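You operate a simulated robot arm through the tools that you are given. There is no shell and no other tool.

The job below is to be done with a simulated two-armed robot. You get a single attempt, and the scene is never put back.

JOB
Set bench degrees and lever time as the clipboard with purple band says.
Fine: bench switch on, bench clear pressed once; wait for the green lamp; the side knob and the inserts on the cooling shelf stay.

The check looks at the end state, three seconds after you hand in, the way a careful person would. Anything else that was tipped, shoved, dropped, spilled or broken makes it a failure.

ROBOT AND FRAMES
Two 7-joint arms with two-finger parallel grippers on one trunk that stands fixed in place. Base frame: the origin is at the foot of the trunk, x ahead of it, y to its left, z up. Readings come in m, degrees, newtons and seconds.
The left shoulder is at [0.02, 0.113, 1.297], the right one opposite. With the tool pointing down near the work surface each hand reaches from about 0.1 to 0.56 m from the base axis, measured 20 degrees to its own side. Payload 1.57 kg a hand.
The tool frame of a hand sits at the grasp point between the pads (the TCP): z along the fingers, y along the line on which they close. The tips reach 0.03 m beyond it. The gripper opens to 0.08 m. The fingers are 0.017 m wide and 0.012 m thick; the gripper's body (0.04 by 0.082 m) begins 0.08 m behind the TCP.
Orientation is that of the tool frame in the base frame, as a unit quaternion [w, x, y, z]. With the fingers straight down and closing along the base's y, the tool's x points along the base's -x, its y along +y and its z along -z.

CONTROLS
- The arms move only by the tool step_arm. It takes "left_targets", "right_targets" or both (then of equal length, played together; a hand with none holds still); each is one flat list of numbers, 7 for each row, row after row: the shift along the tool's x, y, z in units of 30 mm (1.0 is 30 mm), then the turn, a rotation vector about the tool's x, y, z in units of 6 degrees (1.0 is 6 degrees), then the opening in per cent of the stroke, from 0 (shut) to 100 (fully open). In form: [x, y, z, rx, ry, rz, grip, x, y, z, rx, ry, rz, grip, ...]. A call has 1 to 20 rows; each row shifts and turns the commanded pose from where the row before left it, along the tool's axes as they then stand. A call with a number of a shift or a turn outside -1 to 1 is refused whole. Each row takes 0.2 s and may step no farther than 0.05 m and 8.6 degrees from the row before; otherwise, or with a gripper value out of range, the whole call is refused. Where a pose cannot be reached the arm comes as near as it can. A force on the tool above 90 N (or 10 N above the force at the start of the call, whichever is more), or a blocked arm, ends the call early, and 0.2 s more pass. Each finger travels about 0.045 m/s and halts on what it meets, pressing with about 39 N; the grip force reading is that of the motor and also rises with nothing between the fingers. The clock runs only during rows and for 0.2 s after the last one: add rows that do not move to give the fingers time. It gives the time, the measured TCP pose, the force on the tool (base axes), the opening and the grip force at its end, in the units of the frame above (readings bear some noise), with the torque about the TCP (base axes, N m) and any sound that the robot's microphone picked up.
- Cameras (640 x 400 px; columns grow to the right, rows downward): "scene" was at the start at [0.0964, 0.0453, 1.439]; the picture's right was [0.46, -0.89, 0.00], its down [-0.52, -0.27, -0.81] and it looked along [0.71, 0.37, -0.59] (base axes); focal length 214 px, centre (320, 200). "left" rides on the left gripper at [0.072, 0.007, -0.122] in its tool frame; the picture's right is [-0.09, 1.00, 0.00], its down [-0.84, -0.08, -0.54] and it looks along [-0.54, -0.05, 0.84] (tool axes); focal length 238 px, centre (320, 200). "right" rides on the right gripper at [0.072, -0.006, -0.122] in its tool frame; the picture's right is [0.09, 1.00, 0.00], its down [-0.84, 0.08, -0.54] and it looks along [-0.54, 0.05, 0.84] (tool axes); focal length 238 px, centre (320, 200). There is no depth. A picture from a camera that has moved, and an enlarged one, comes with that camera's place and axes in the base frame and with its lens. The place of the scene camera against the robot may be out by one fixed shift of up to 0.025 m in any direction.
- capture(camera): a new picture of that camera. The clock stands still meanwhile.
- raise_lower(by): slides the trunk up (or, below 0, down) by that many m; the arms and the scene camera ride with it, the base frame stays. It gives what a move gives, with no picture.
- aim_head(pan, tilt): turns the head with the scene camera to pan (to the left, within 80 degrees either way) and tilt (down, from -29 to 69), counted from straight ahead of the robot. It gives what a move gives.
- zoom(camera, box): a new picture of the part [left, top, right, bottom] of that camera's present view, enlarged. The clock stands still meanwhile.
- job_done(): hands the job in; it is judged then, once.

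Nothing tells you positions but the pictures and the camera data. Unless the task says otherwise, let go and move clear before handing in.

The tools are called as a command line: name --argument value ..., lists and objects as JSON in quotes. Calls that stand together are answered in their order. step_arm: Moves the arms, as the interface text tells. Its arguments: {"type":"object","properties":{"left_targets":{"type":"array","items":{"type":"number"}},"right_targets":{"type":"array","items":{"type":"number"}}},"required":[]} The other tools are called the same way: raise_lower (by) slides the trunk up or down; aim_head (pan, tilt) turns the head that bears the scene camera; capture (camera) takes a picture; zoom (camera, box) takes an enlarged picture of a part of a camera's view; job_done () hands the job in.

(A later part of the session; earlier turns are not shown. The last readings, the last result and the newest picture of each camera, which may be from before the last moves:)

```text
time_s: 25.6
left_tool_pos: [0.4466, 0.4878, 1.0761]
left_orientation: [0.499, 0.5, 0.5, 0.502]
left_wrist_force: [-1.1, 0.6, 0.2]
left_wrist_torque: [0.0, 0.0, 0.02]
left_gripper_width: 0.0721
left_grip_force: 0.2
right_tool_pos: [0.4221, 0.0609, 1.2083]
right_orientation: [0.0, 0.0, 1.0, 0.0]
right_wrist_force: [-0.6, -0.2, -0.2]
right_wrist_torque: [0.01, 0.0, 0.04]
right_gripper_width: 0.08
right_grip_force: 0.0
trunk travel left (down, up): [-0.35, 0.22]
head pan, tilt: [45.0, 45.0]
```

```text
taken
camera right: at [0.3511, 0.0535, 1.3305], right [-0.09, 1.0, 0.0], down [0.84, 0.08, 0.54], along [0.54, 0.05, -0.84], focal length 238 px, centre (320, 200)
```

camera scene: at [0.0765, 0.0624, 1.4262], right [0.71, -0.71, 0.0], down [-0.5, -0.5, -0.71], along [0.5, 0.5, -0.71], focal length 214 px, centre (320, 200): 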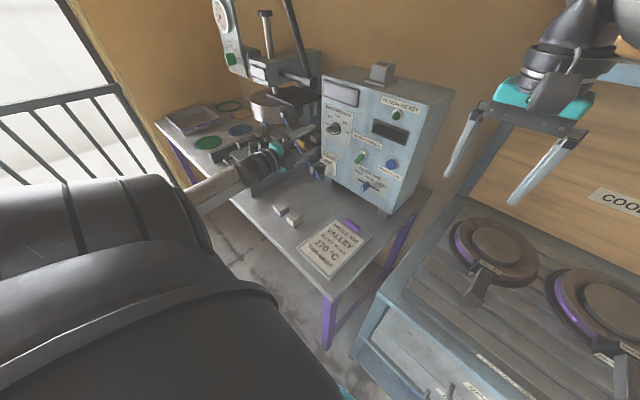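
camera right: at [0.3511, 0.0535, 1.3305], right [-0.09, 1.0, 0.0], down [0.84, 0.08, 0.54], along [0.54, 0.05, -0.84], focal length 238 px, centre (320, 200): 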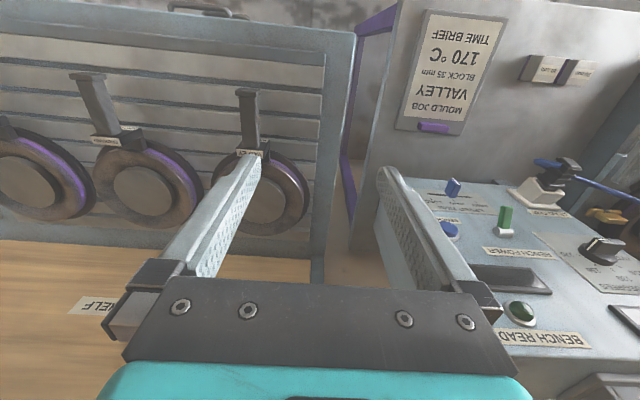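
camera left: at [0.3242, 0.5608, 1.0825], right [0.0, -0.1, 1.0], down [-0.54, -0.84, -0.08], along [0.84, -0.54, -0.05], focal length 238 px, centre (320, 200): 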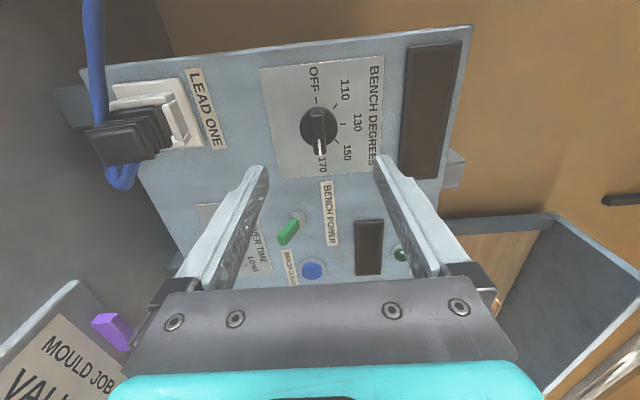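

The bench is clear of the arm here. I'll close the fingers and roll the hand back so its camera sits on the right side, away from the lead, before going to the slider.

step_arm --left_targets '[0, 0, -0.5, 0, 0, -1, 60, 0, 0, -0.5, 0, 0, -1, 40, 0, 0, 0, 0, 0, -1, 20, 0, 0, 0, 0, 0, -1, 0, 0, 0, 0, 0, 0, -1, 0, 0, 0, 0, 0, 0, -1, 0, 0, 0, 0, 0, 0, -1, 0, 0, 0, 0, 0, 0, -1, 0, 0, 0, 0, 0, 0, -1, 0, 0, 0, 0, 0, 0, -1, 0, 0, 0, 0, 0, 0, -1, 0, 0, 0, 0, 0, 0, -1, 0, 0, 0, 0, 0, 0, -1, 0, 0, 0, 0, 0, 0, -1, 0, 0, 0, 0, 0, 0, -1, 0]'

step_arm --left_targets '[0, 0, 0, 0, 0, -1, 0, 0, 0, 0, 0, 0, -1, 0, 0, 0, 0, 0, 0, -1, 0, 0, 0, 0, 0, 0, -1, 0, 0, 0, 0, 0, 0, -1, 0, 0, 0, 0, 0, 0, -1, 0, 0, 0, 0, 0, 0, -1, 0, 0, 0, 0, 0, 0, -1, 0, 0, 0, 0, 0, 0, -1, 0, 0, 0, 0, 0, 0, -1, 0, 0, 0, 0, 0, 0, -1, 0, 0, 0, 0, 0, 0, -1, 0, 0, 0, 0, 0, 0, -1, 0, 0, 0, 0, 0, 0, -1, 0, 0, 0, 0, 0, 0, -1, 0, 0, 0, 0, 0, 0, 0, 0]'

```text
time_s: 28.8
left_tool_pos: [0.4148, 0.4871, 1.0764]
left_orientation: [0.707, 0.0, 0.707, 0.0]
left_wrist_force: [0.7, 0.7, 0.0]
left_wrist_torque: [0.01, 0.04, -0.04]
left_gripper_width: 0.0
left_grip_force: 21.5
right_tool_pos: [0.4238, 0.0608, 1.2093]
right_orientation: [-0.001, 0.0, 1.0, 0.0]
right_wrist_force: [0.4, -0.7, 0.8]
right_wrist_torque: [-0.02, 0.0, 0.04]
right_gripper_width: 0.0802
right_grip_force: 0.0
trunk travel left (down, up): [-0.35, 0.22]
head pan, tilt: [45.0, 45.0]
```

```text
time_s: 32.2
left_tool_pos: [0.4156, 0.4894, 1.0761]
left_orientation: [0.501, -0.5, 0.501, -0.498]
left_wrist_force: [0.3, -0.3, 0.8]
left_wrist_torque: [-0.01, -0.01, 0.03]
left_gripper_width: 0.0
left_grip_force: 21.5
right_tool_pos: [0.4248, 0.0612, 1.2104]
right_orientation: [0.0, 0.0, 1.0, -0.001]
right_wrist_force: [-0.1, -0.2, 0.7]
right_wrist_torque: [0.03, 0.0, -0.01]
right_gripper_width: 0.08
right_grip_force: 0.2
trunk travel left (down, up): [-0.35, 0.22]
head pan, tilt: [45.0, 45.0]
```

Hand is level with camera on the right side and fingers shut. Now moving right past the toggle at standoff, then down to slider height.

step_arm --left_targets '[1, 0, 0, 0, 0, 0, 0, 1, 0, 0, 0, 0, 0, 0, 1, 0, 0, 0, 0, 0, 0, 1, 0, 0, 0, 0, 0, 0, 1, 0.3, 0, 0, 0, 0, 0, 1, 0.3, 0, 0, 0, 0, 0, 0.1, 0.6, 0, 0, 0, 0, 0, 0, 0.6, 0, 0, 0, 0, 0, 0, 0.6, 0, 0, 0, 0, 0, 0, 0.6, 0, 0, 0, 0, 0, 0, 0, 0, 0, 0, 0, 0]'

capture --camera "left"

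capture --camera "scene"

capture --camera "right"

```text
time_s: 34.6
left_tool_pos: [0.4146, 0.3042, 0.9838]
left_orientation: [0.501, -0.498, 0.502, -0.499]
left_wrist_force: [-0.2, -0.2, 0.1]
left_wrist_torque: [0.02, 0.0, -0.03]
left_gripper_width: 0.0
left_grip_force: 21.1
right_tool_pos: [0.4235, 0.0608, 1.2091]
right_orientation: [0.0, -0.001, 1.0, 0.001]
right_wrist_force: [0.1, 0.4, 1.2]
right_wrist_torque: [-0.03, 0.01, 0.01]
right_gripper_width: 0.08
right_grip_force: 0.1
trunk travel left (down, up): [-0.35, 0.22]
head pan, tilt: [45.0, 45.0]
```

```text
taken
camera left: at [0.2929, 0.2325, 0.9772], right [0.0, 0.09, -1.0], down [-0.54, 0.84, 0.08], along [0.84, 0.54, 0.05], focal length 238 px, centre (320, 200)
```

left: 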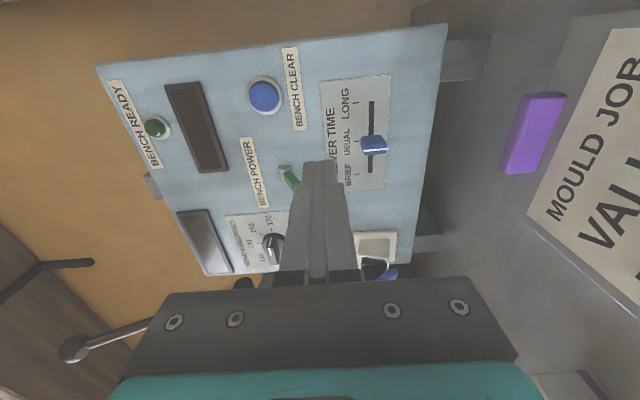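

```text
taken
camera scene: at [0.0765, 0.0623, 1.4262], right [0.71, -0.71, 0.0], down [-0.5, -0.5, -0.71], along [0.5, 0.5, -0.71], focal length 214 px, centre (320, 200)
```

scene: 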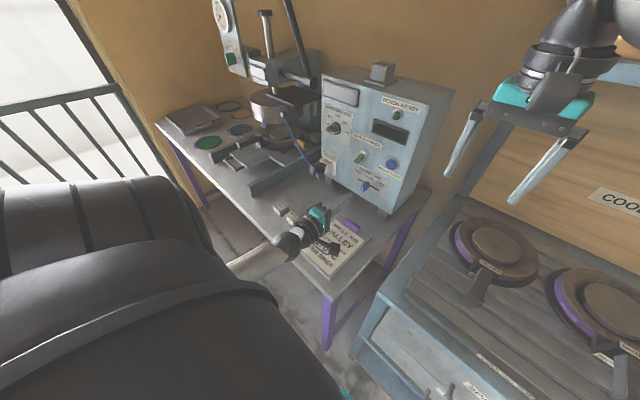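

```text
taken
camera right: at [0.3511, 0.0535, 1.3305], right [-0.09, 1.0, 0.0], down [0.84, 0.08, 0.54], along [0.54, 0.05, -0.84], focal length 238 px, centre (320, 200)
```

right: 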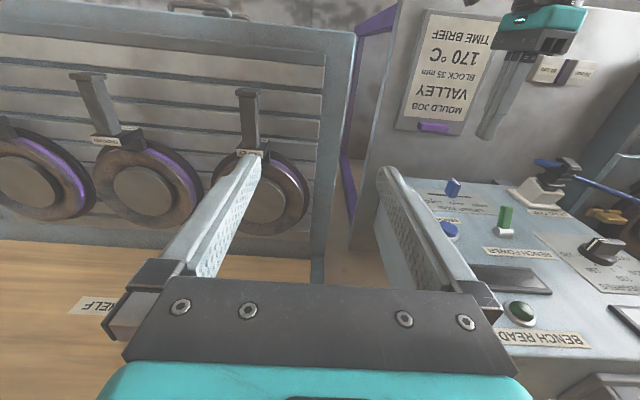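

zoom --camera "left" --box '[310, 60, 430, 200]'

zoom --camera "right" --box '[420, 150, 560, 240]'

```text
2.86 times, centred on (370, 130) of left
camera zoom: at [0.2929, 0.2325, 0.9772], right [0.0, 0.09, -1.0], down [-0.54, 0.84, 0.08], along [0.84, 0.54, 0.05], focal length 681 px, centre (177, 400)
```

zoom: 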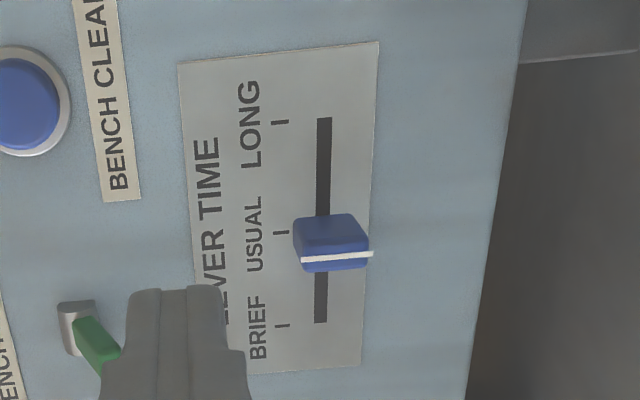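

```text
4.44 times, centred on (490, 195) of right
camera zoom: at [0.3511, 0.0535, 1.3305], right [-0.09, 1.0, 0.0], down [0.84, 0.08, 0.54], along [0.54, 0.05, -0.84], focal length 1059 px, centre (-436, 222)
```

zoom: 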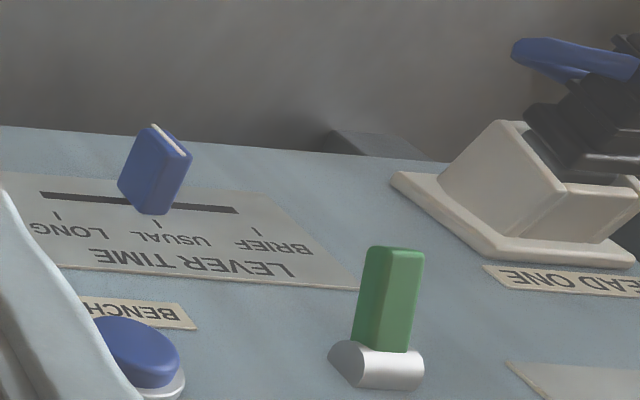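

Slider handle confirmed at (0.55, 0.336, 0.923), BRIEF tick at y≈0.3825. I'll come in just to its right (y≈0.309) with the shut fingers.

step_arm --left_targets '[-0.053, 0.677, 0.4, 0, 0, 0, 0, -0.053, 0.677, 0.4, 0, 0, 0, 0, -0.053, 0.677, 0.4, 0, 0, 0, 0, 0, 0, 0.8, 0, 0, 0, 0, 0, 0, 0.8, 0, 0, 0, 0, 0, 0, 0.8, 0, 0, 0, 0, 0, 0, 0, 0, 0, 0, 0]'

capture --camera "left"

zoom --camera "right" --box '[420, 130, 580, 240]'

capture --camera "scene"

```text
time_s: 36.2
left_tool_pos: [0.5234, 0.3112, 0.9242]
left_orientation: [0.501, -0.499, 0.501, -0.499]
left_wrist_force: [0.2, -0.2, -0.4]
left_wrist_torque: [-0.01, 0.01, 0.03]
left_gripper_width: 0.0
left_grip_force: 21.3
right_tool_pos: [0.4237, 0.0614, 1.208]
right_orientation: [0.0, 0.0, 1.0, 0.0]
right_wrist_force: [0.3, 0.6, -0.2]
right_wrist_torque: [-0.01, -0.01, -0.01]
right_gripper_width: 0.08
right_grip_force: 0.1
trunk travel left (down, up): [-0.35, 0.22]
head pan, tilt: [45.0, 45.0]
```

```text
taken
camera left: at [0.4023, 0.2395, 0.917], right [0.0, 0.09, -1.0], down [-0.54, 0.84, 0.08], along [0.84, 0.54, 0.05], focal length 238 px, centre (320, 200)
```

left: 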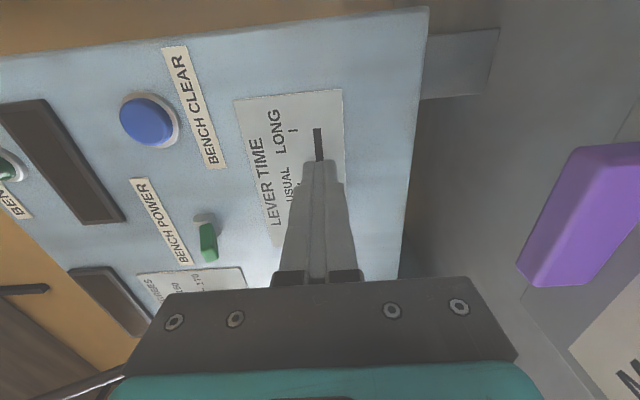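

```text
3.64 times, centred on (500, 185) of right
camera zoom: at [0.351, 0.0535, 1.3306], right [-0.09, 1.0, 0.0], down [0.84, 0.08, 0.54], along [0.54, 0.05, -0.84], focal length 867 px, centre (-334, 254)
```

zoom: 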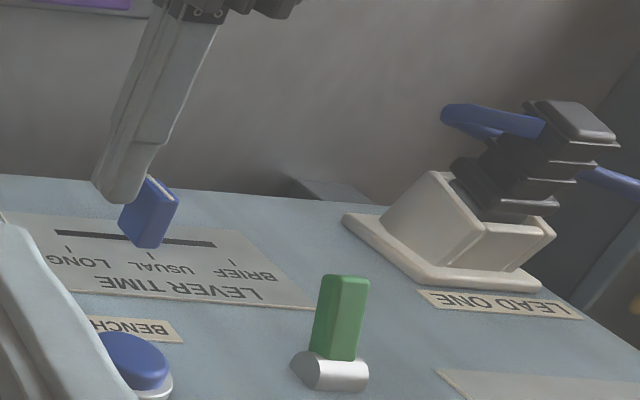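

```text
taken
camera scene: at [0.0764, 0.0624, 1.4262], right [0.71, -0.71, 0.0], down [-0.5, -0.5, -0.71], along [0.5, 0.5, -0.71], focal length 214 px, centre (320, 200)
```

scene: 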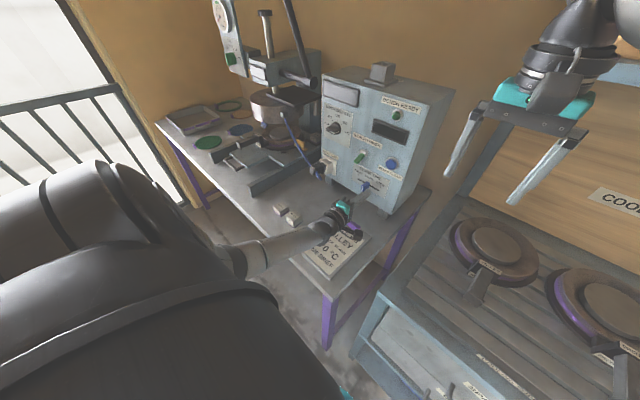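

The fingertips are right beside the handle. I'll go in 17 mm more and push it left toward BRIEF in small steps.

step_arm --left_targets '[0, 0, 0.3, 0, 0, 0, 0, 0, 0, 0.27, 0, 0, 0, 0, -0.3, 0, 0, 0, 0, 0, 0, -0.3, 0, 0, 0, 0, 0, 0, -0.3, 0, 0, 0, 0, 0, 0, -0.3, 0, 0, 0, 0, 0, 0, -0.25, 0, 0, 0, 0, 0, 0, -0.2, 0, 0, 0, 0, 0, 0, 0, 0, 0, 0, 0, 0, 0]'

zoom --camera "right" --box '[420, 130, 580, 240]'

zoom --camera "left" --box '[200, 60, 440, 220]'

```text
time_s: 38.2
left_tool_pos: [0.5429, 0.3598, 0.925]
left_orientation: [0.5, -0.501, 0.501, -0.498]
left_wrist_force: [0.7, -0.3, -0.2]
left_wrist_torque: [0.01, -0.01, 0.01]
left_gripper_width: 0.0
left_grip_force: 21.5
right_tool_pos: [0.4236, 0.0608, 1.2073]
right_orientation: [0.0, 0.0, 1.0, -0.001]
right_wrist_force: [0.2, -0.3, -0.1]
right_wrist_torque: [-0.03, 0.0, -0.01]
right_gripper_width: 0.0797
right_grip_force: 0.1
trunk travel left (down, up): [-0.35, 0.22]
head pan, tilt: [45.0, 45.0]
```

```text
3.64 times, centred on (500, 185) of right
camera zoom: at [0.3511, 0.0535, 1.3305], right [-0.09, 1.0, 0.0], down [0.84, 0.08, 0.54], along [0.54, 0.05, -0.84], focal length 867 px, centre (-334, 254)
```

zoom: 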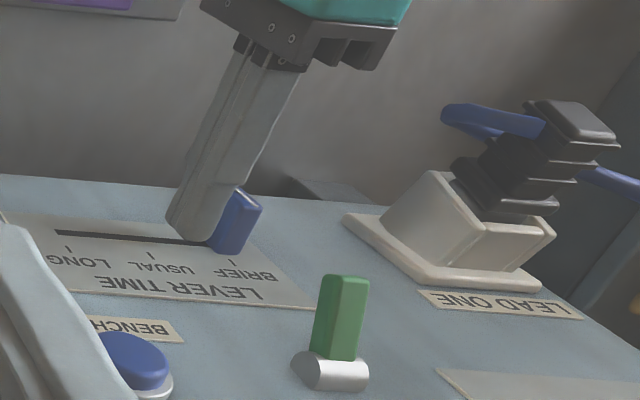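

```text
2.50 times, centred on (320, 140) of left
camera zoom: at [0.4208, 0.2881, 0.9175], right [0.0, 0.09, -1.0], down [-0.54, 0.84, 0.08], along [0.84, 0.54, 0.05], focal length 596 px, centre (320, 350)
```

zoom: 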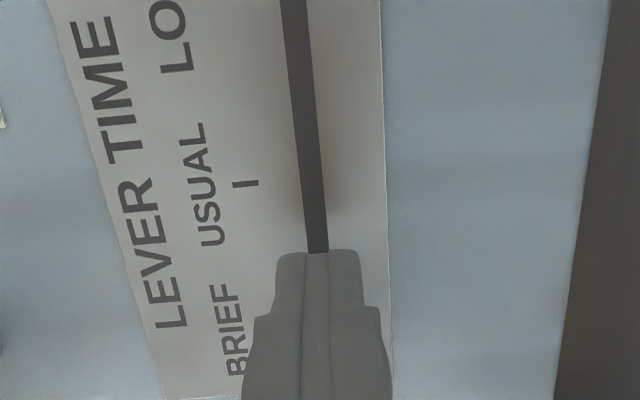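

The handle is at or very near BRIEF. I'll push a few more millimetres in fine steps to see whether it's against its stop.

step_arm --left_targets '[-0.07, 0, 0, 0, 0, 0, 0, -0.07, 0, 0, 0, 0, 0, 0, 0, 0, 0, 0, 0, 0, 0]'

zoom --camera "right" --box '[430, 160, 520, 220]'

```text
time_s: 39.0
left_tool_pos: [0.5411, 0.3645, 0.9256]
left_orientation: [0.501, -0.499, 0.501, -0.498]
left_wrist_force: [-0.3, -1.2, -0.3]
left_wrist_torque: [0.04, -0.03, 0.01]
left_gripper_width: 0.0001
left_grip_force: 21.0
right_tool_pos: [0.4235, 0.0612, 1.21]
right_orientation: [0.0, 0.001, 1.0, 0.0]
right_wrist_force: [-0.4, 0.1, -0.2]
right_wrist_torque: [0.01, 0.0, 0.03]
right_gripper_width: 0.0805
right_grip_force: 0.0
trunk travel left (down, up): [-0.35, 0.22]
head pan, tilt: [45.0, 45.0]
```

```text
6.67 times, centred on (475, 190) of right
camera zoom: at [0.3511, 0.0535, 1.3305], right [-0.09, 1.0, 0.0], down [0.84, 0.08, 0.54], along [0.54, 0.05, -0.84], focal length 1589 px, centre (-713, 267)
```

zoom: 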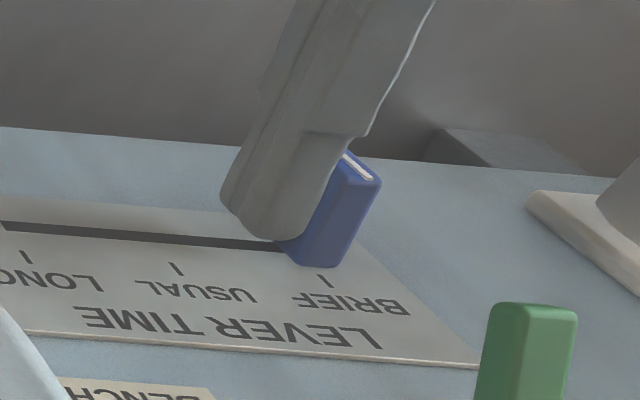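

step_arm --left_targets '[-0.05, 0, 0, 0, 0, 0, 0, 0, 0, 0, 0, 0, 0, 0]'

zoom --camera "right" --box '[430, 160, 520, 220]'

```text
time_s: 39.6
left_tool_pos: [0.5416, 0.3641, 0.9254]
left_orientation: [0.501, -0.499, 0.501, -0.499]
left_wrist_force: [-1.5, -4.2, -0.1]
left_wrist_torque: [0.0, -0.03, -0.09]
left_gripper_width: 0.0
left_grip_force: 20.8
right_tool_pos: [0.4229, 0.0602, 1.2096]
right_orientation: [0.0, 0.0, 1.0, 0.0]
right_wrist_force: [0.6, 0.3, 0.0]
right_wrist_torque: [0.04, -0.05, -0.01]
right_gripper_width: 0.0799
right_grip_force: 0.0
trunk travel left (down, up): [-0.35, 0.22]
head pan, tilt: [45.0, 45.0]
```

```text
6.67 times, centred on (475, 190) of right
camera zoom: at [0.3509, 0.0531, 1.3306], right [-0.09, 1.0, 0.0], down [0.84, 0.08, 0.54], along [0.54, 0.05, -0.84], focal length 1589 px, centre (-713, 267)
```

zoom: 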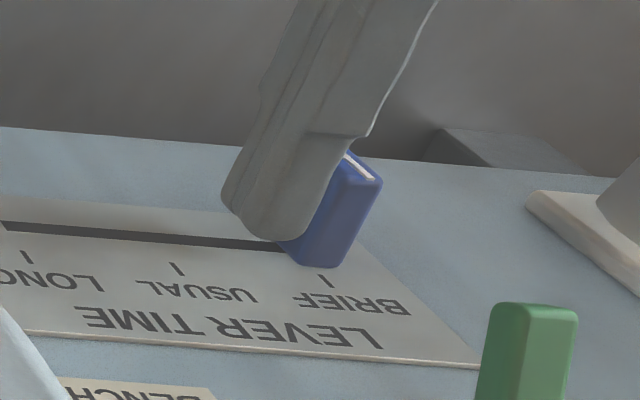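

Force rose without further travel, so the slider is at its BRIEF stop. I'll ease off to the right and back away, then inspect slider and toggle.

step_arm --left_targets '[0.3, 0, 0, 0, 0, 0, 0, 0.2, 0, -0.4, 0, 0, 0, 0, 0, 0, -0.8, 0, 0, 0, 0, 0, 0, -0.8, 0, 0, 0, 0, 0, 0, -0.8, 0, 0, 0, 0, 0, 0, -0.6, 0, 0, 0, 0, 0, 0, 0, 0, 0, 0, 0]'

capture --camera "left"

zoom --camera "right" --box '[430, 150, 570, 240]'

```text
time_s: 41.2
left_tool_pos: [0.4378, 0.3501, 0.9257]
left_orientation: [0.502, -0.499, 0.501, -0.498]
left_wrist_force: [-0.1, 0.5, -0.1]
left_wrist_torque: [-0.02, -0.01, -0.03]
left_gripper_width: 0.0002
left_grip_force: 21.5
right_tool_pos: [0.4242, 0.061, 1.207]
right_orientation: [0.0, 0.0, 1.0, 0.0]
right_wrist_force: [-0.1, -0.7, -0.1]
right_wrist_torque: [0.02, -0.02, 0.03]
right_gripper_width: 0.08
right_grip_force: 0.1
trunk travel left (down, up): [-0.35, 0.22]
head pan, tilt: [45.0, 45.0]
```

```text
taken
camera left: at [0.3163, 0.2787, 0.9184], right [0.0, 0.1, -1.0], down [-0.54, 0.84, 0.08], along [0.84, 0.54, 0.05], focal length 238 px, centre (320, 200)
```

left: 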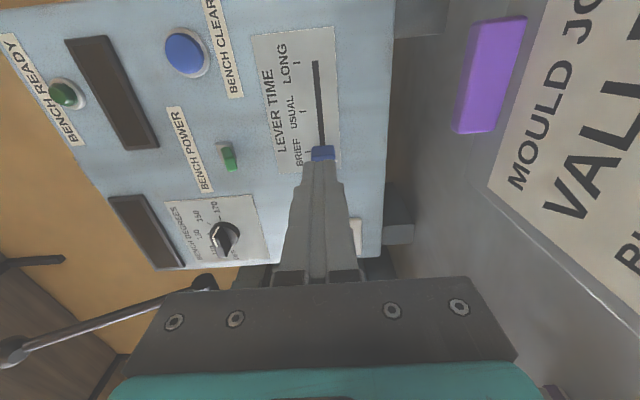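

```text
4.44 times, centred on (500, 195) of right
camera zoom: at [0.3512, 0.0536, 1.3305], right [-0.09, 1.0, 0.0], down [0.84, 0.08, 0.54], along [0.54, 0.05, -0.84], focal length 1059 px, centre (-480, 222)
```

zoom: 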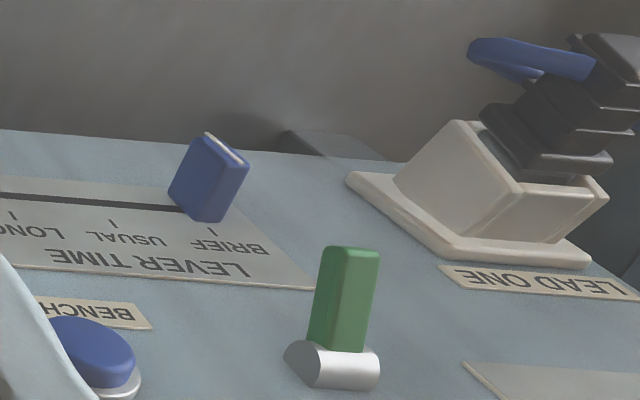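

The slider stands at BRIEF. Now the toggle: I'll zoom to fix its pivot and tip.

zoom --camera "left" --box '[180, 110, 280, 190]'

zoom --camera "right" --box '[485, 195, 530, 240]'

zoom --camera "scene" --box '[330, 130, 410, 210]'

```text
5.00 times, centred on (230, 150) of left
camera zoom: at [0.3163, 0.2787, 0.9184], right [0.0, 0.1, -1.0], down [-0.54, 0.84, 0.08], along [0.84, 0.54, 0.05], focal length 1192 px, centre (770, 450)
```

zoom: 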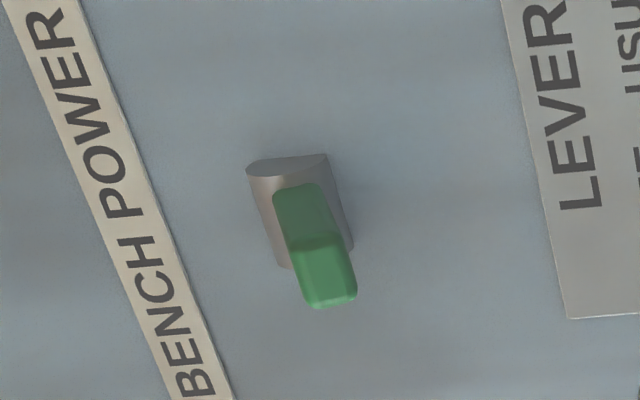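

```text
8.89 times, centred on (508, 218) of right
camera zoom: at [0.3512, 0.0536, 1.3305], right [-0.09, 1.0, 0.0], down [0.84, 0.08, 0.54], along [0.54, 0.05, -0.84], focal length 2119 px, centre (-1347, 44)
```

zoom: 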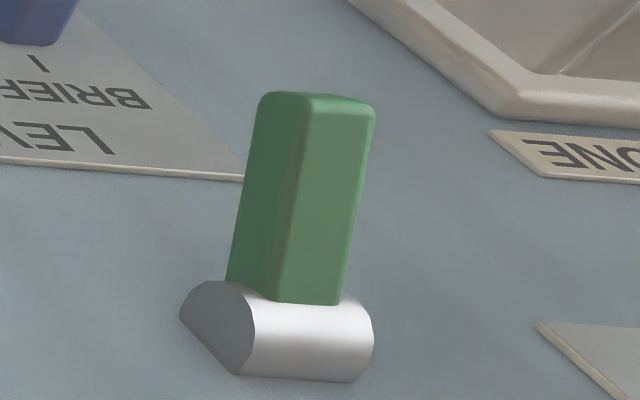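

```text
5.00 times, centred on (370, 170) of scene
camera zoom: at [0.0766, 0.0624, 1.4262], right [0.71, -0.71, 0.0], down [-0.5, -0.5, -0.71], along [0.5, 0.5, -0.71], focal length 1072 px, centre (70, 350)
```

zoom: 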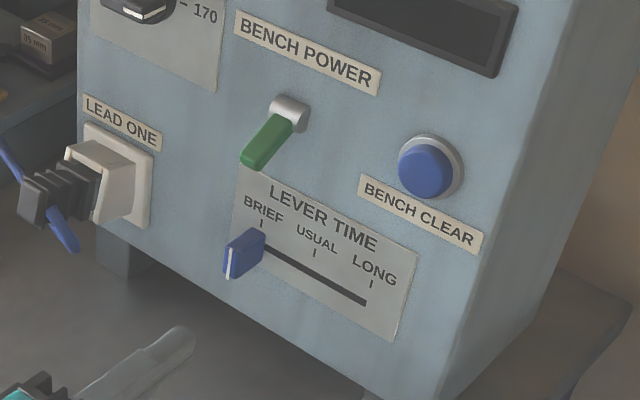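

Toggle tip is about (0.539, 0.371, 1.017) with pivot at z≈1.037, so I'll bring the shut fingers underneath it (z≈0.983) and look before lifting.

step_arm --left_targets '[-0.233, -0.637, 0, 0, 0, 0, 0, -0.233, -0.637, 0, 0, 0, 0, 0, -0.233, -0.637, 0, 0, 0, 0, 0, 0, 0, 0.8, 0, 0, 0, 0, 0, 0, 0.8, 0, 0, 0, 0, 0, 0, 0.8, 0, 0, 0, 0, 0, 0, 0.5, 0, 0, 0, 0, 0, 0, 0, 0, 0, 0, 0]'

capture --camera "left"

zoom --camera "right" --box '[430, 150, 570, 240]'

zoom --camera "scene" --box '[330, 130, 410, 210]'

```text
time_s: 43.0
left_tool_pos: [0.5245, 0.37, 0.9819]
left_orientation: [0.5, -0.5, 0.501, -0.499]
left_wrist_force: [-0.7, 0.2, 0.6]
left_wrist_torque: [0.04, -0.02, -0.01]
left_gripper_width: 0.0
left_grip_force: 20.5
right_tool_pos: [0.4246, 0.0601, 1.2096]
right_orientation: [0.0, 0.0, 1.0, 0.0]
right_wrist_force: [0.2, -0.3, -0.1]
right_wrist_torque: [0.02, 0.0, -0.03]
right_gripper_width: 0.08
right_grip_force: 0.0
trunk travel left (down, up): [-0.35, 0.22]
head pan, tilt: [45.0, 45.0]
```

```text
taken
camera left: at [0.4035, 0.2985, 0.9743], right [0.0, 0.1, -1.0], down [-0.54, 0.84, 0.08], along [0.84, 0.54, 0.05], focal length 238 px, centre (320, 200)
```

left: 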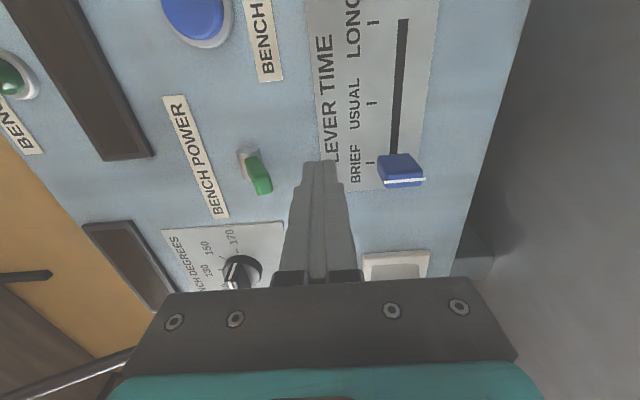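

```text
4.44 times, centred on (500, 195) of right
camera zoom: at [0.351, 0.0536, 1.3305], right [-0.09, 1.0, 0.0], down [0.84, 0.08, 0.54], along [0.54, 0.05, -0.84], focal length 1059 px, centre (-480, 222)
```

zoom: 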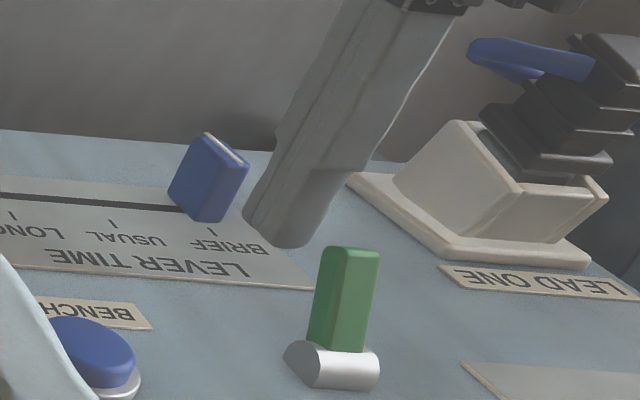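

```text
5.00 times, centred on (370, 170) of scene
camera zoom: at [0.0765, 0.0624, 1.4262], right [0.71, -0.71, 0.0], down [-0.5, -0.5, -0.71], along [0.5, 0.5, -0.71], focal length 1072 px, centre (70, 350)
```

zoom: 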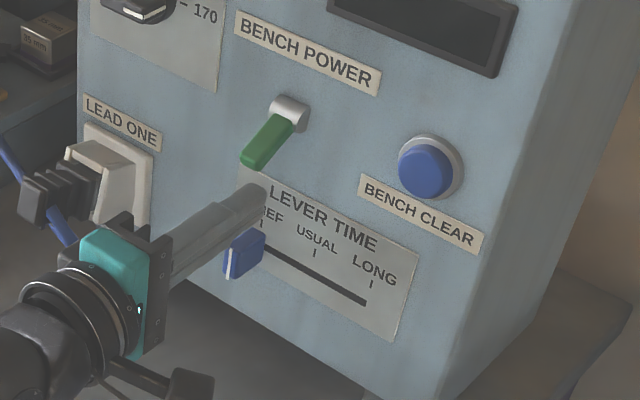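

The fingers are directly below the toggle lever. Now lifting slowly to flip it up.

step_arm --left_targets '[0, -0.2, 0, 0, 0, 0, 0, 0, -0.2, 0, 0, 0, 0, 0, 0, -0.2, 0, 0, 0, 0, 0, 0, -0.2, 0, 0, 0, 0, 0, 0, -0.2, 0, 0, 0, 0, 0, 0, -0.2, 0, 0, 0, 0, 0, 0, 0, 0, 0, 0, 0, 0]'

zoom --camera "right" --box '[430, 150, 570, 240]'

zoom --camera "scene" --box '[330, 90, 430, 210]'

```text
time_s: 44.6
left_tool_pos: [0.5272, 0.3718, 1.0198]
left_orientation: [0.5, -0.5, 0.5, -0.499]
left_wrist_force: [0.1, 0.2, -0.4]
left_wrist_torque: [0.0, 0.0, 0.0]
left_gripper_width: 0.0
left_grip_force: 21.4
right_tool_pos: [0.4242, 0.0605, 1.2088]
right_orientation: [0.0, 0.0, 1.0, 0.001]
right_wrist_force: [1.1, 0.1, 0.1]
right_wrist_torque: [0.02, -0.01, -0.01]
right_gripper_width: 0.0798
right_grip_force: 0.0
trunk travel left (down, up): [-0.35, 0.22]
head pan, tilt: [45.0, 45.0]
```

```text
4.44 times, centred on (500, 195) of right
camera zoom: at [0.3511, 0.0536, 1.3305], right [-0.09, 1.0, 0.0], down [0.84, 0.08, 0.54], along [0.54, 0.05, -0.84], focal length 1059 px, centre (-480, 222)
```

zoom: 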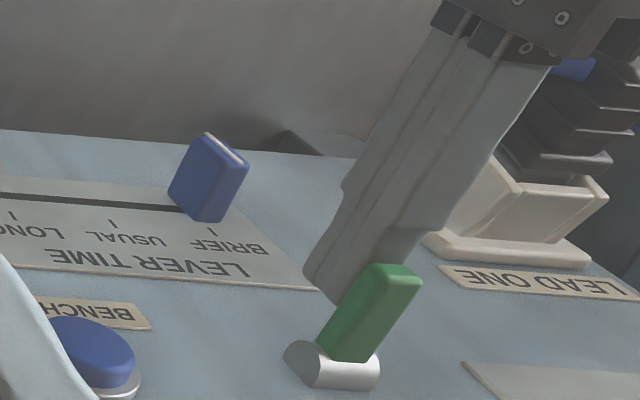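

```text
3.33 times, centred on (380, 150) of scene
camera zoom: at [0.0765, 0.0624, 1.4262], right [0.71, -0.71, 0.0], down [-0.5, -0.5, -0.71], along [0.5, 0.5, -0.71], focal length 715 px, centre (120, 367)
```

zoom: 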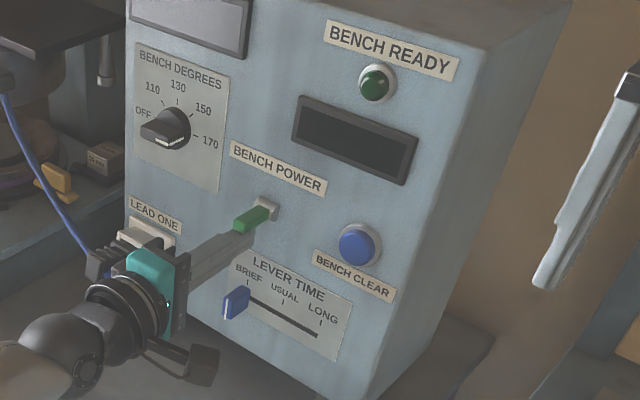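

The lever is about mid-travel with little force. Continuing up.

step_arm --left_targets '[0, -0.15, 0, 0, 0, 0, 0, 0, -0.15, 0, 0, 0, 0, 0, 0, -0.15, 0, 0, 0, 0, 0, 0, 0, 0, 0, 0, 0, 0]'

zoom --camera "right" --box '[430, 150, 570, 240]'

zoom --camera "scene" --box '[330, 90, 430, 210]'

```text
time_s: 45.6
left_tool_pos: [0.5279, 0.3717, 1.0294]
left_orientation: [-0.499, 0.502, -0.501, 0.498]
left_wrist_force: [0.0, 1.1, -9.1]
left_wrist_torque: [0.02, 0.28, 0.07]
left_gripper_width: 0.0
left_grip_force: 21.9
right_tool_pos: [0.4242, 0.0618, 1.2086]
right_orientation: [0.0, 0.0, 1.0, 0.0]
right_wrist_force: [-0.8, 0.3, 0.1]
right_wrist_torque: [0.02, 0.04, 0.03]
right_gripper_width: 0.0802
right_grip_force: 0.0
trunk travel left (down, up): [-0.35, 0.22]
head pan, tilt: [45.0, 45.0]
heard: click
```

```text
4.44 times, centred on (500, 195) of right
camera zoom: at [0.352, 0.0541, 1.3302], right [-0.09, 1.0, 0.0], down [0.84, 0.08, 0.54], along [0.54, 0.05, -0.84], focal length 1059 px, centre (-480, 222)
```

zoom: 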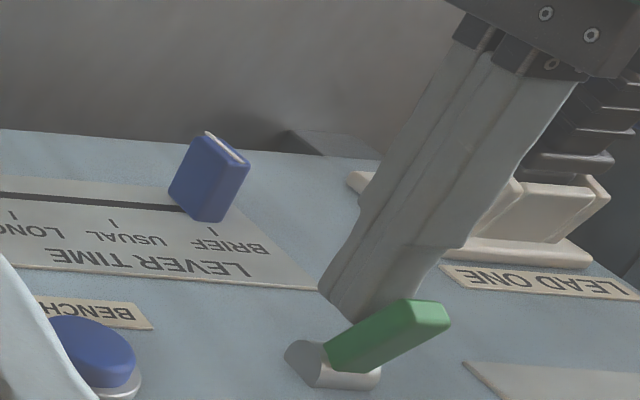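

```text
3.33 times, centred on (380, 150) of scene
camera zoom: at [0.0774, 0.063, 1.426], right [0.71, -0.71, 0.0], down [-0.5, -0.5, -0.71], along [0.5, 0.5, -0.71], focal length 715 px, centre (120, 367)
```

zoom: 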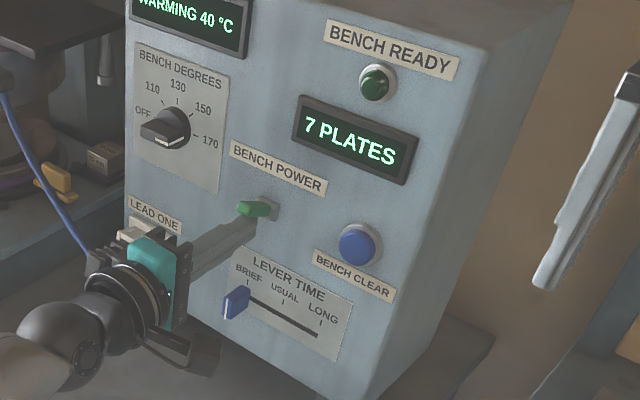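

The toggle clicked on: the displays now read "WARMING 40 °C" and "7 PLATES". I'll back the hand off and line up with the clear button.

step_arm --left_targets '[0, 0.15, 0, 0, 0, 0, 0, 0, 0.1, -0.5, 0, 0, 0, 0, 0, 0, -0.8, 0, 0, 0, 0, 0, 0, -0.8, 0, 0, 0, 0, 0.8, 0, -0.4, 0, 0, 0, 0, 0.8, -0.3, 0, 0, 0, 0, 0, 0.8, -0.3, 0, 0, 0, 0, 0, 0.8, -0.2, 0, 0, 0, 0, 0, 0, 0, 0, 0, 0, 0, 0]'

capture --camera "left"

zoom --camera "scene" --box '[300, 50, 440, 220]'

zoom --camera "right" --box '[420, 150, 640, 360]'

```text
time_s: 47.6
left_tool_pos: [0.4523, 0.2758, 1.0466]
left_orientation: [0.501, -0.499, 0.5, -0.499]
left_wrist_force: [0.7, 0.2, -0.2]
left_wrist_torque: [-0.01, 0.0, 0.0]
left_gripper_width: 0.0
left_grip_force: 21.2
right_tool_pos: [0.4236, 0.0606, 1.209]
right_orientation: [0.0, 0.0, 1.0, 0.001]
right_wrist_force: [0.6, -0.9, 0.0]
right_wrist_torque: [-0.01, 0.03, 0.01]
right_gripper_width: 0.0798
right_grip_force: 0.1
trunk travel left (down, up): [-0.35, 0.22]
head pan, tilt: [45.0, 45.0]
```

```text
taken
camera left: at [0.3311, 0.2041, 1.0394], right [0.0, 0.1, -1.0], down [-0.54, 0.84, 0.08], along [0.84, 0.54, 0.05], focal length 238 px, centre (320, 200)
```

left: 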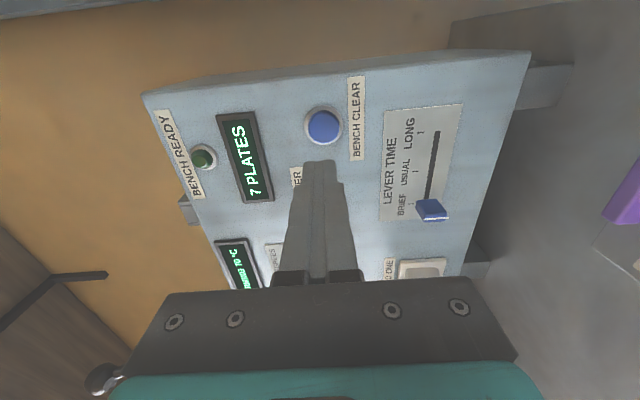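

```text
2.35 times, centred on (370, 135) of scene
camera zoom: at [0.0765, 0.0625, 1.4262], right [0.71, -0.71, 0.0], down [-0.5, -0.5, -0.71], along [0.5, 0.5, -0.71], focal length 505 px, centre (202, 353)
```

zoom: 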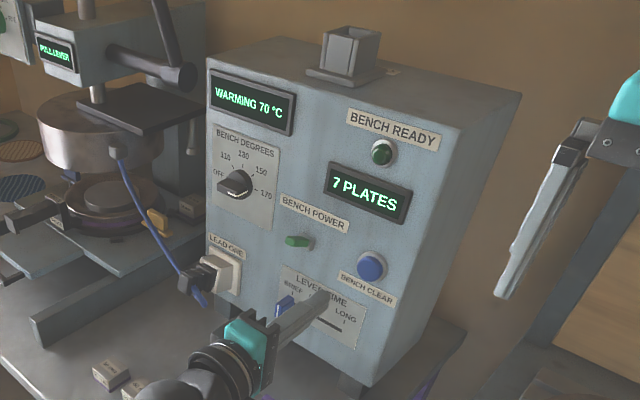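

```text
1.90 times, centred on (530, 255) of right
camera zoom: at [0.3511, 0.0537, 1.3305], right [-0.09, 1.0, 0.0], down [0.84, 0.08, 0.54], along [0.54, 0.05, -0.84], focal length 454 px, centre (-80, 95)
```

zoom: 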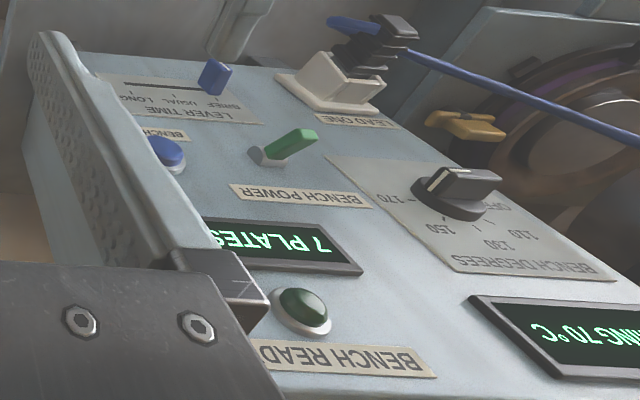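

Warming is at 70 °C with 7 plates on the counter. I'll measure the button precisely before pressing it once.

zoom --camera "left" --box '[280, 90, 380, 170]'

zoom --camera "scene" --box '[370, 140, 420, 180]'

zoom --camera "scene" --box '[200, 0, 350, 180]'

```text
5.00 times, centred on (330, 130) of left
camera zoom: at [0.3311, 0.2041, 1.0394], right [0.0, 0.1, -1.0], down [-0.54, 0.84, 0.08], along [0.84, 0.54, 0.05], focal length 1192 px, centre (270, 550)
```

zoom: 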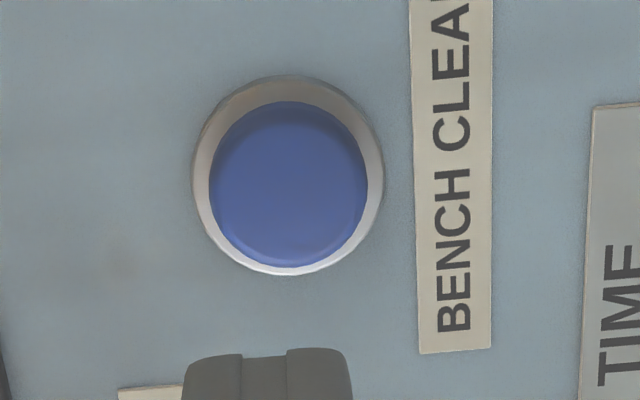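

```text
10.00 times, centred on (395, 160) of scene
camera zoom: at [0.0765, 0.0625, 1.4262], right [0.71, -0.71, 0.0], down [-0.5, -0.5, -0.71], along [0.5, 0.5, -0.71], focal length 2145 px, centre (-430, 600)
```

zoom: 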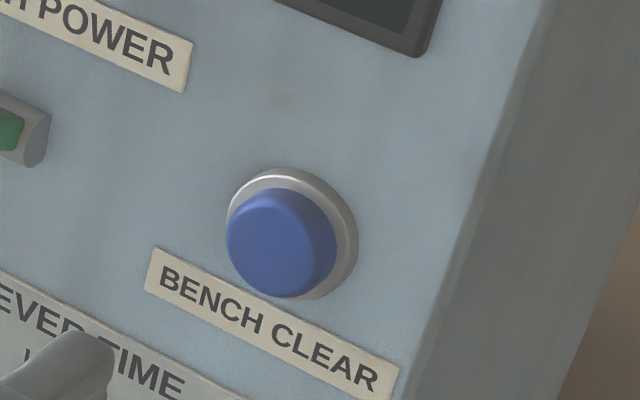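

```text
2.22 times, centred on (275, 90) of scene
camera zoom: at [0.0765, 0.0625, 1.4262], right [0.71, -0.71, 0.0], down [-0.5, -0.5, -0.71], along [0.5, 0.5, -0.71], focal length 477 px, centre (420, 444)
```

zoom: 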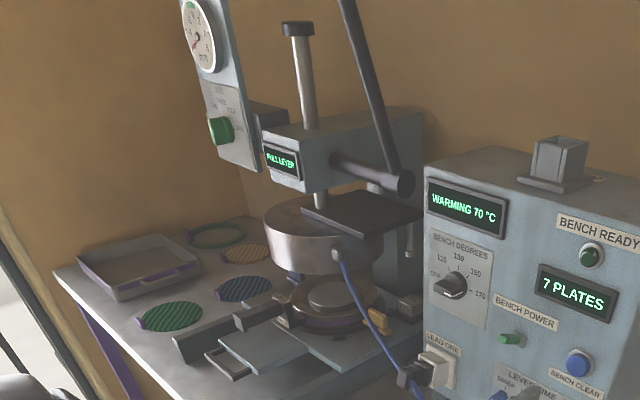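

Button face is at about (0.571, 0.272, 1.042). I'll centre on it and approach to about 1 cm short.

step_arm --left_targets '[0.127, 0.157, 0.5, 0, 0, 0, 0, 0, 0, 0.8, 0, 0, 0, 0, 0, 0, 0.8, 0, 0, 0, 0, 0, 0, 0.5, 0, 0, 0, 0, 0, 0, 0, 0, 0, 0, 0]'

capture --camera "left"

zoom --camera "scene" --box '[330, 90, 430, 210]'

```text
time_s: 48.8
left_tool_pos: [0.5322, 0.2714, 1.0454]
left_orientation: [0.501, -0.5, 0.501, -0.498]
left_wrist_force: [-0.4, -0.7, 0.6]
left_wrist_torque: [-0.03, -0.03, 0.04]
left_gripper_width: 0.0001
left_grip_force: 21.2
right_tool_pos: [0.4242, 0.0612, 1.2088]
right_orientation: [-0.001, 0.0, 1.0, -0.001]
right_wrist_force: [1.0, 0.4, 0.2]
right_wrist_torque: [0.02, -0.02, -0.03]
right_gripper_width: 0.0799
right_grip_force: 0.0
trunk travel left (down, up): [-0.35, 0.22]
head pan, tilt: [45.0, 45.0]
```

```text
taken
camera left: at [0.4097, 0.1992, 1.0366], right [0.0, 0.1, -1.0], down [-0.54, 0.84, 0.08], along [0.84, 0.54, 0.05], focal length 238 px, centre (320, 200)
```

left: 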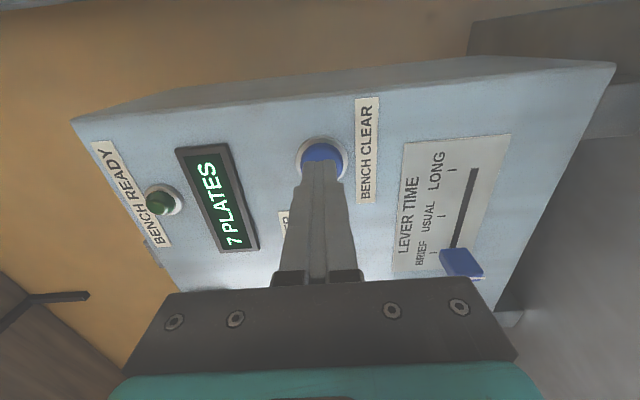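

```text
3.33 times, centred on (380, 150) of scene
camera zoom: at [0.0765, 0.0624, 1.4262], right [0.71, -0.71, 0.0], down [-0.5, -0.5, -0.71], along [0.5, 0.5, -0.71], focal length 715 px, centre (120, 367)
```

zoom: 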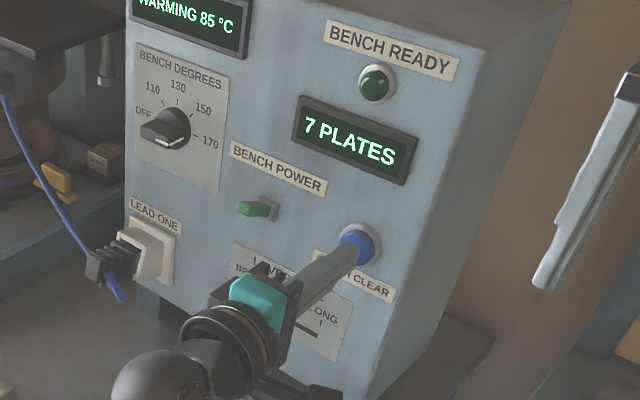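

The fingertips are centred in front of the button. Now a gentle advance in small steps until it clicks.

step_arm --left_targets '[0, 0, 0.1, 0, 0, 0, 0, 0, 0, 0.1, 0, 0, 0, 0, 0, 0, 0.1, 0, 0, 0, 0]'

zoom --camera "left" --box '[140, 100, 400, 270]'

```text
time_s: 49.6
left_tool_pos: [0.539, 0.2714, 1.044]
left_orientation: [0.502, -0.499, 0.5, -0.5]
left_wrist_force: [-2.2, -0.2, 1.6]
left_wrist_torque: [0.0, -0.02, 0.0]
left_gripper_width: 0.0002
left_grip_force: 21.3
right_tool_pos: [0.4231, 0.0606, 1.2079]
right_orientation: [0.0, -0.001, 1.0, 0.001]
right_wrist_force: [-0.9, 0.1, 0.1]
right_wrist_torque: [-0.03, 0.03, 0.05]
right_gripper_width: 0.08
right_grip_force: 0.0
trunk travel left (down, up): [-0.35, 0.22]
head pan, tilt: [45.0, 45.0]
heard: click
```

```text
2.35 times, centred on (270, 185) of left
camera zoom: at [0.418, 0.1998, 1.0364], right [0.0, 0.1, -1.0], down [-0.54, 0.84, 0.08], along [0.84, 0.54, 0.05], focal length 561 px, centre (438, 235)
```

zoom: 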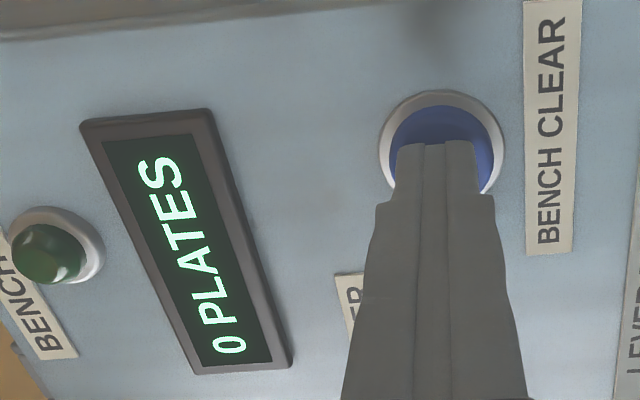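

One click was heard and the counter reads "0 PLATES". I'll withdraw straight back at once so that it stays a single press.

step_arm --left_targets '[0, 0, -0.6, 0, 0, 0, 0, 0, 0, -1, 0, 0, 0, 0, 0, 0, -1, 0, 0, 0, 0, 0, 0, -1, 0, 0, 0, 0, 0, 0, -0.5, 0, 0, 0, 0, 0, 0, 0, 0, 0, 0, 0]'

capture --camera "left"

zoom --camera "scene" --box '[300, 50, 440, 220]'

```text
time_s: 51.0
left_tool_pos: [0.4173, 0.2706, 1.0449]
left_orientation: [0.501, -0.5, 0.5, -0.499]
left_wrist_force: [0.9, 0.7, -0.2]
left_wrist_torque: [0.03, 0.01, -0.01]
left_gripper_width: 0.0001
left_grip_force: 21.0
right_tool_pos: [0.4235, 0.0612, 1.209]
right_orientation: [0.0, 0.0, 1.0, 0.0]
right_wrist_force: [0.0, 0.6, 0.4]
right_wrist_torque: [0.03, 0.02, 0.0]
right_gripper_width: 0.0802
right_grip_force: 0.0
trunk travel left (down, up): [-0.35, 0.22]
head pan, tilt: [45.0, 45.0]
```

```text
taken
camera left: at [0.2953, 0.1987, 1.0369], right [0.0, 0.09, -1.0], down [-0.54, 0.84, 0.08], along [0.84, 0.54, 0.05], focal length 238 px, centre (320, 200)
```

left: 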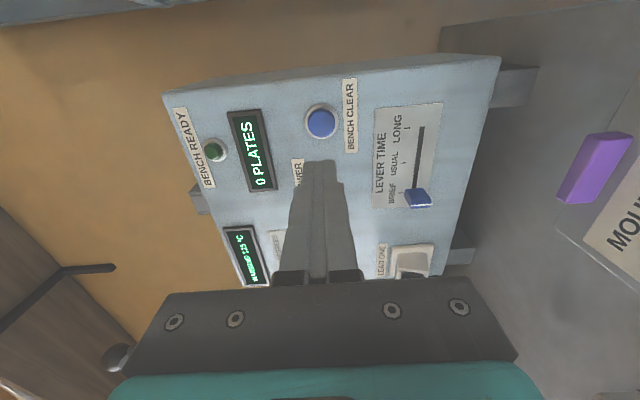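

```text
2.35 times, centred on (370, 135) of scene
camera zoom: at [0.0766, 0.0624, 1.4262], right [0.71, -0.71, 0.0], down [-0.5, -0.5, -0.71], along [0.5, 0.5, -0.71], focal length 505 px, centre (202, 353)
```

zoom: 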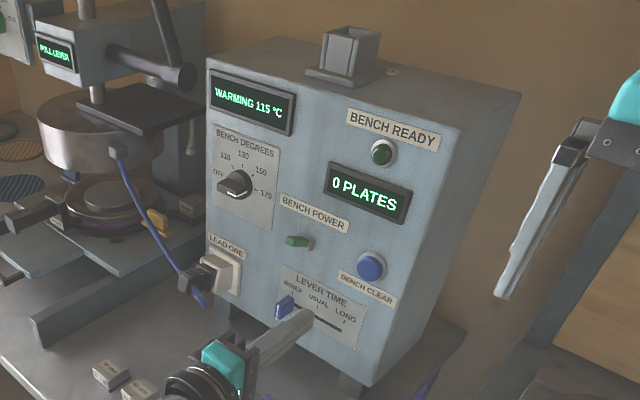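

The bench is warming (115 °C) toward 170. I'll retreat the hand further back and up while it heats, giving it time.

step_arm --left_targets '[0, -0.3, -0.6, 0, 0, 0, 0, 0, -0.5, -0.6, 0, 0, 0, 0, 0, -0.8, -0.6, 0, 0, 0, 0, 0, -0.8, -0.3, 0, 0, 0, 0, 0, -0.8, 0, 0, 0, 0, 0, 0, -0.8, 0, 0, 0, 0, 0, 0, 0, 0, 0, 0, 0, 0, 0, 0, 0, 0, 0, 0, 0, 0, 0, 0, 0, 0, 0, 0, 0, 0, 0, 0, 0, 0, 0, 0, 0, 0, 0, 0, 0, 0, 0, 0, 0, 0, 0, 0, 0, 0, 0, 0, 0, 0, 0, 0, 0, 0, 0, 0, 0, 0, 0, 0, 0, 0, 0, 0, 0, 0, 0, 0, 0, 0, 0, 0, 0, 0, 0, 0, 0, 0, 0, 0, 0, 0, 0, 0, 0, 0, 0, 0, 0, 0, 0, 0, 0, 0, 0, 0, 0, 0, 0, 0, 0]'

zoom --camera "scene" --box '[300, 50, 440, 220]'

```text
time_s: 55.2
left_tool_pos: [0.3684, 0.2816, 1.1447]
left_orientation: [0.501, -0.5, 0.501, -0.499]
left_wrist_force: [-0.6, 0.6, 0.1]
left_wrist_torque: [-0.01, 0.01, 0.01]
left_gripper_width: 0.0
left_grip_force: 21.6
left hand out of reach, approached as far as the arm can: row 5, 6
right_tool_pos: [0.4232, 0.0615, 1.2091]
right_orientation: [0.001, 0.0, 1.0, 0.001]
right_wrist_force: [0.1, -0.5, 0.5]
right_wrist_torque: [-0.05, -0.01, -0.01]
right_gripper_width: 0.0798
right_grip_force: 0.1
trunk travel left (down, up): [-0.35, 0.22]
head pan, tilt: [45.0, 45.0]
```

```text
2.35 times, centred on (370, 135) of scene
camera zoom: at [0.0765, 0.0624, 1.4262], right [0.71, -0.71, 0.0], down [-0.5, -0.5, -0.71], along [0.5, 0.5, -0.71], focal length 505 px, centre (202, 353)
```

zoom: 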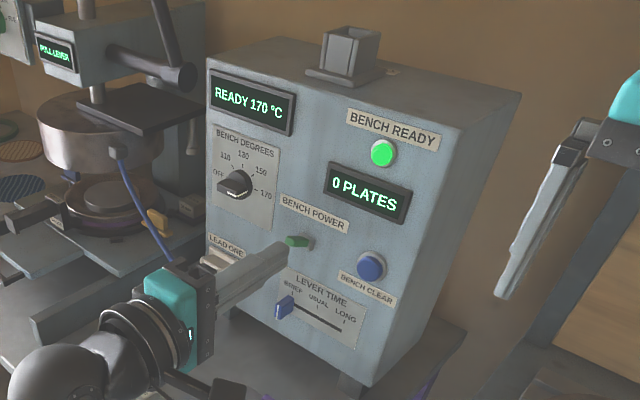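

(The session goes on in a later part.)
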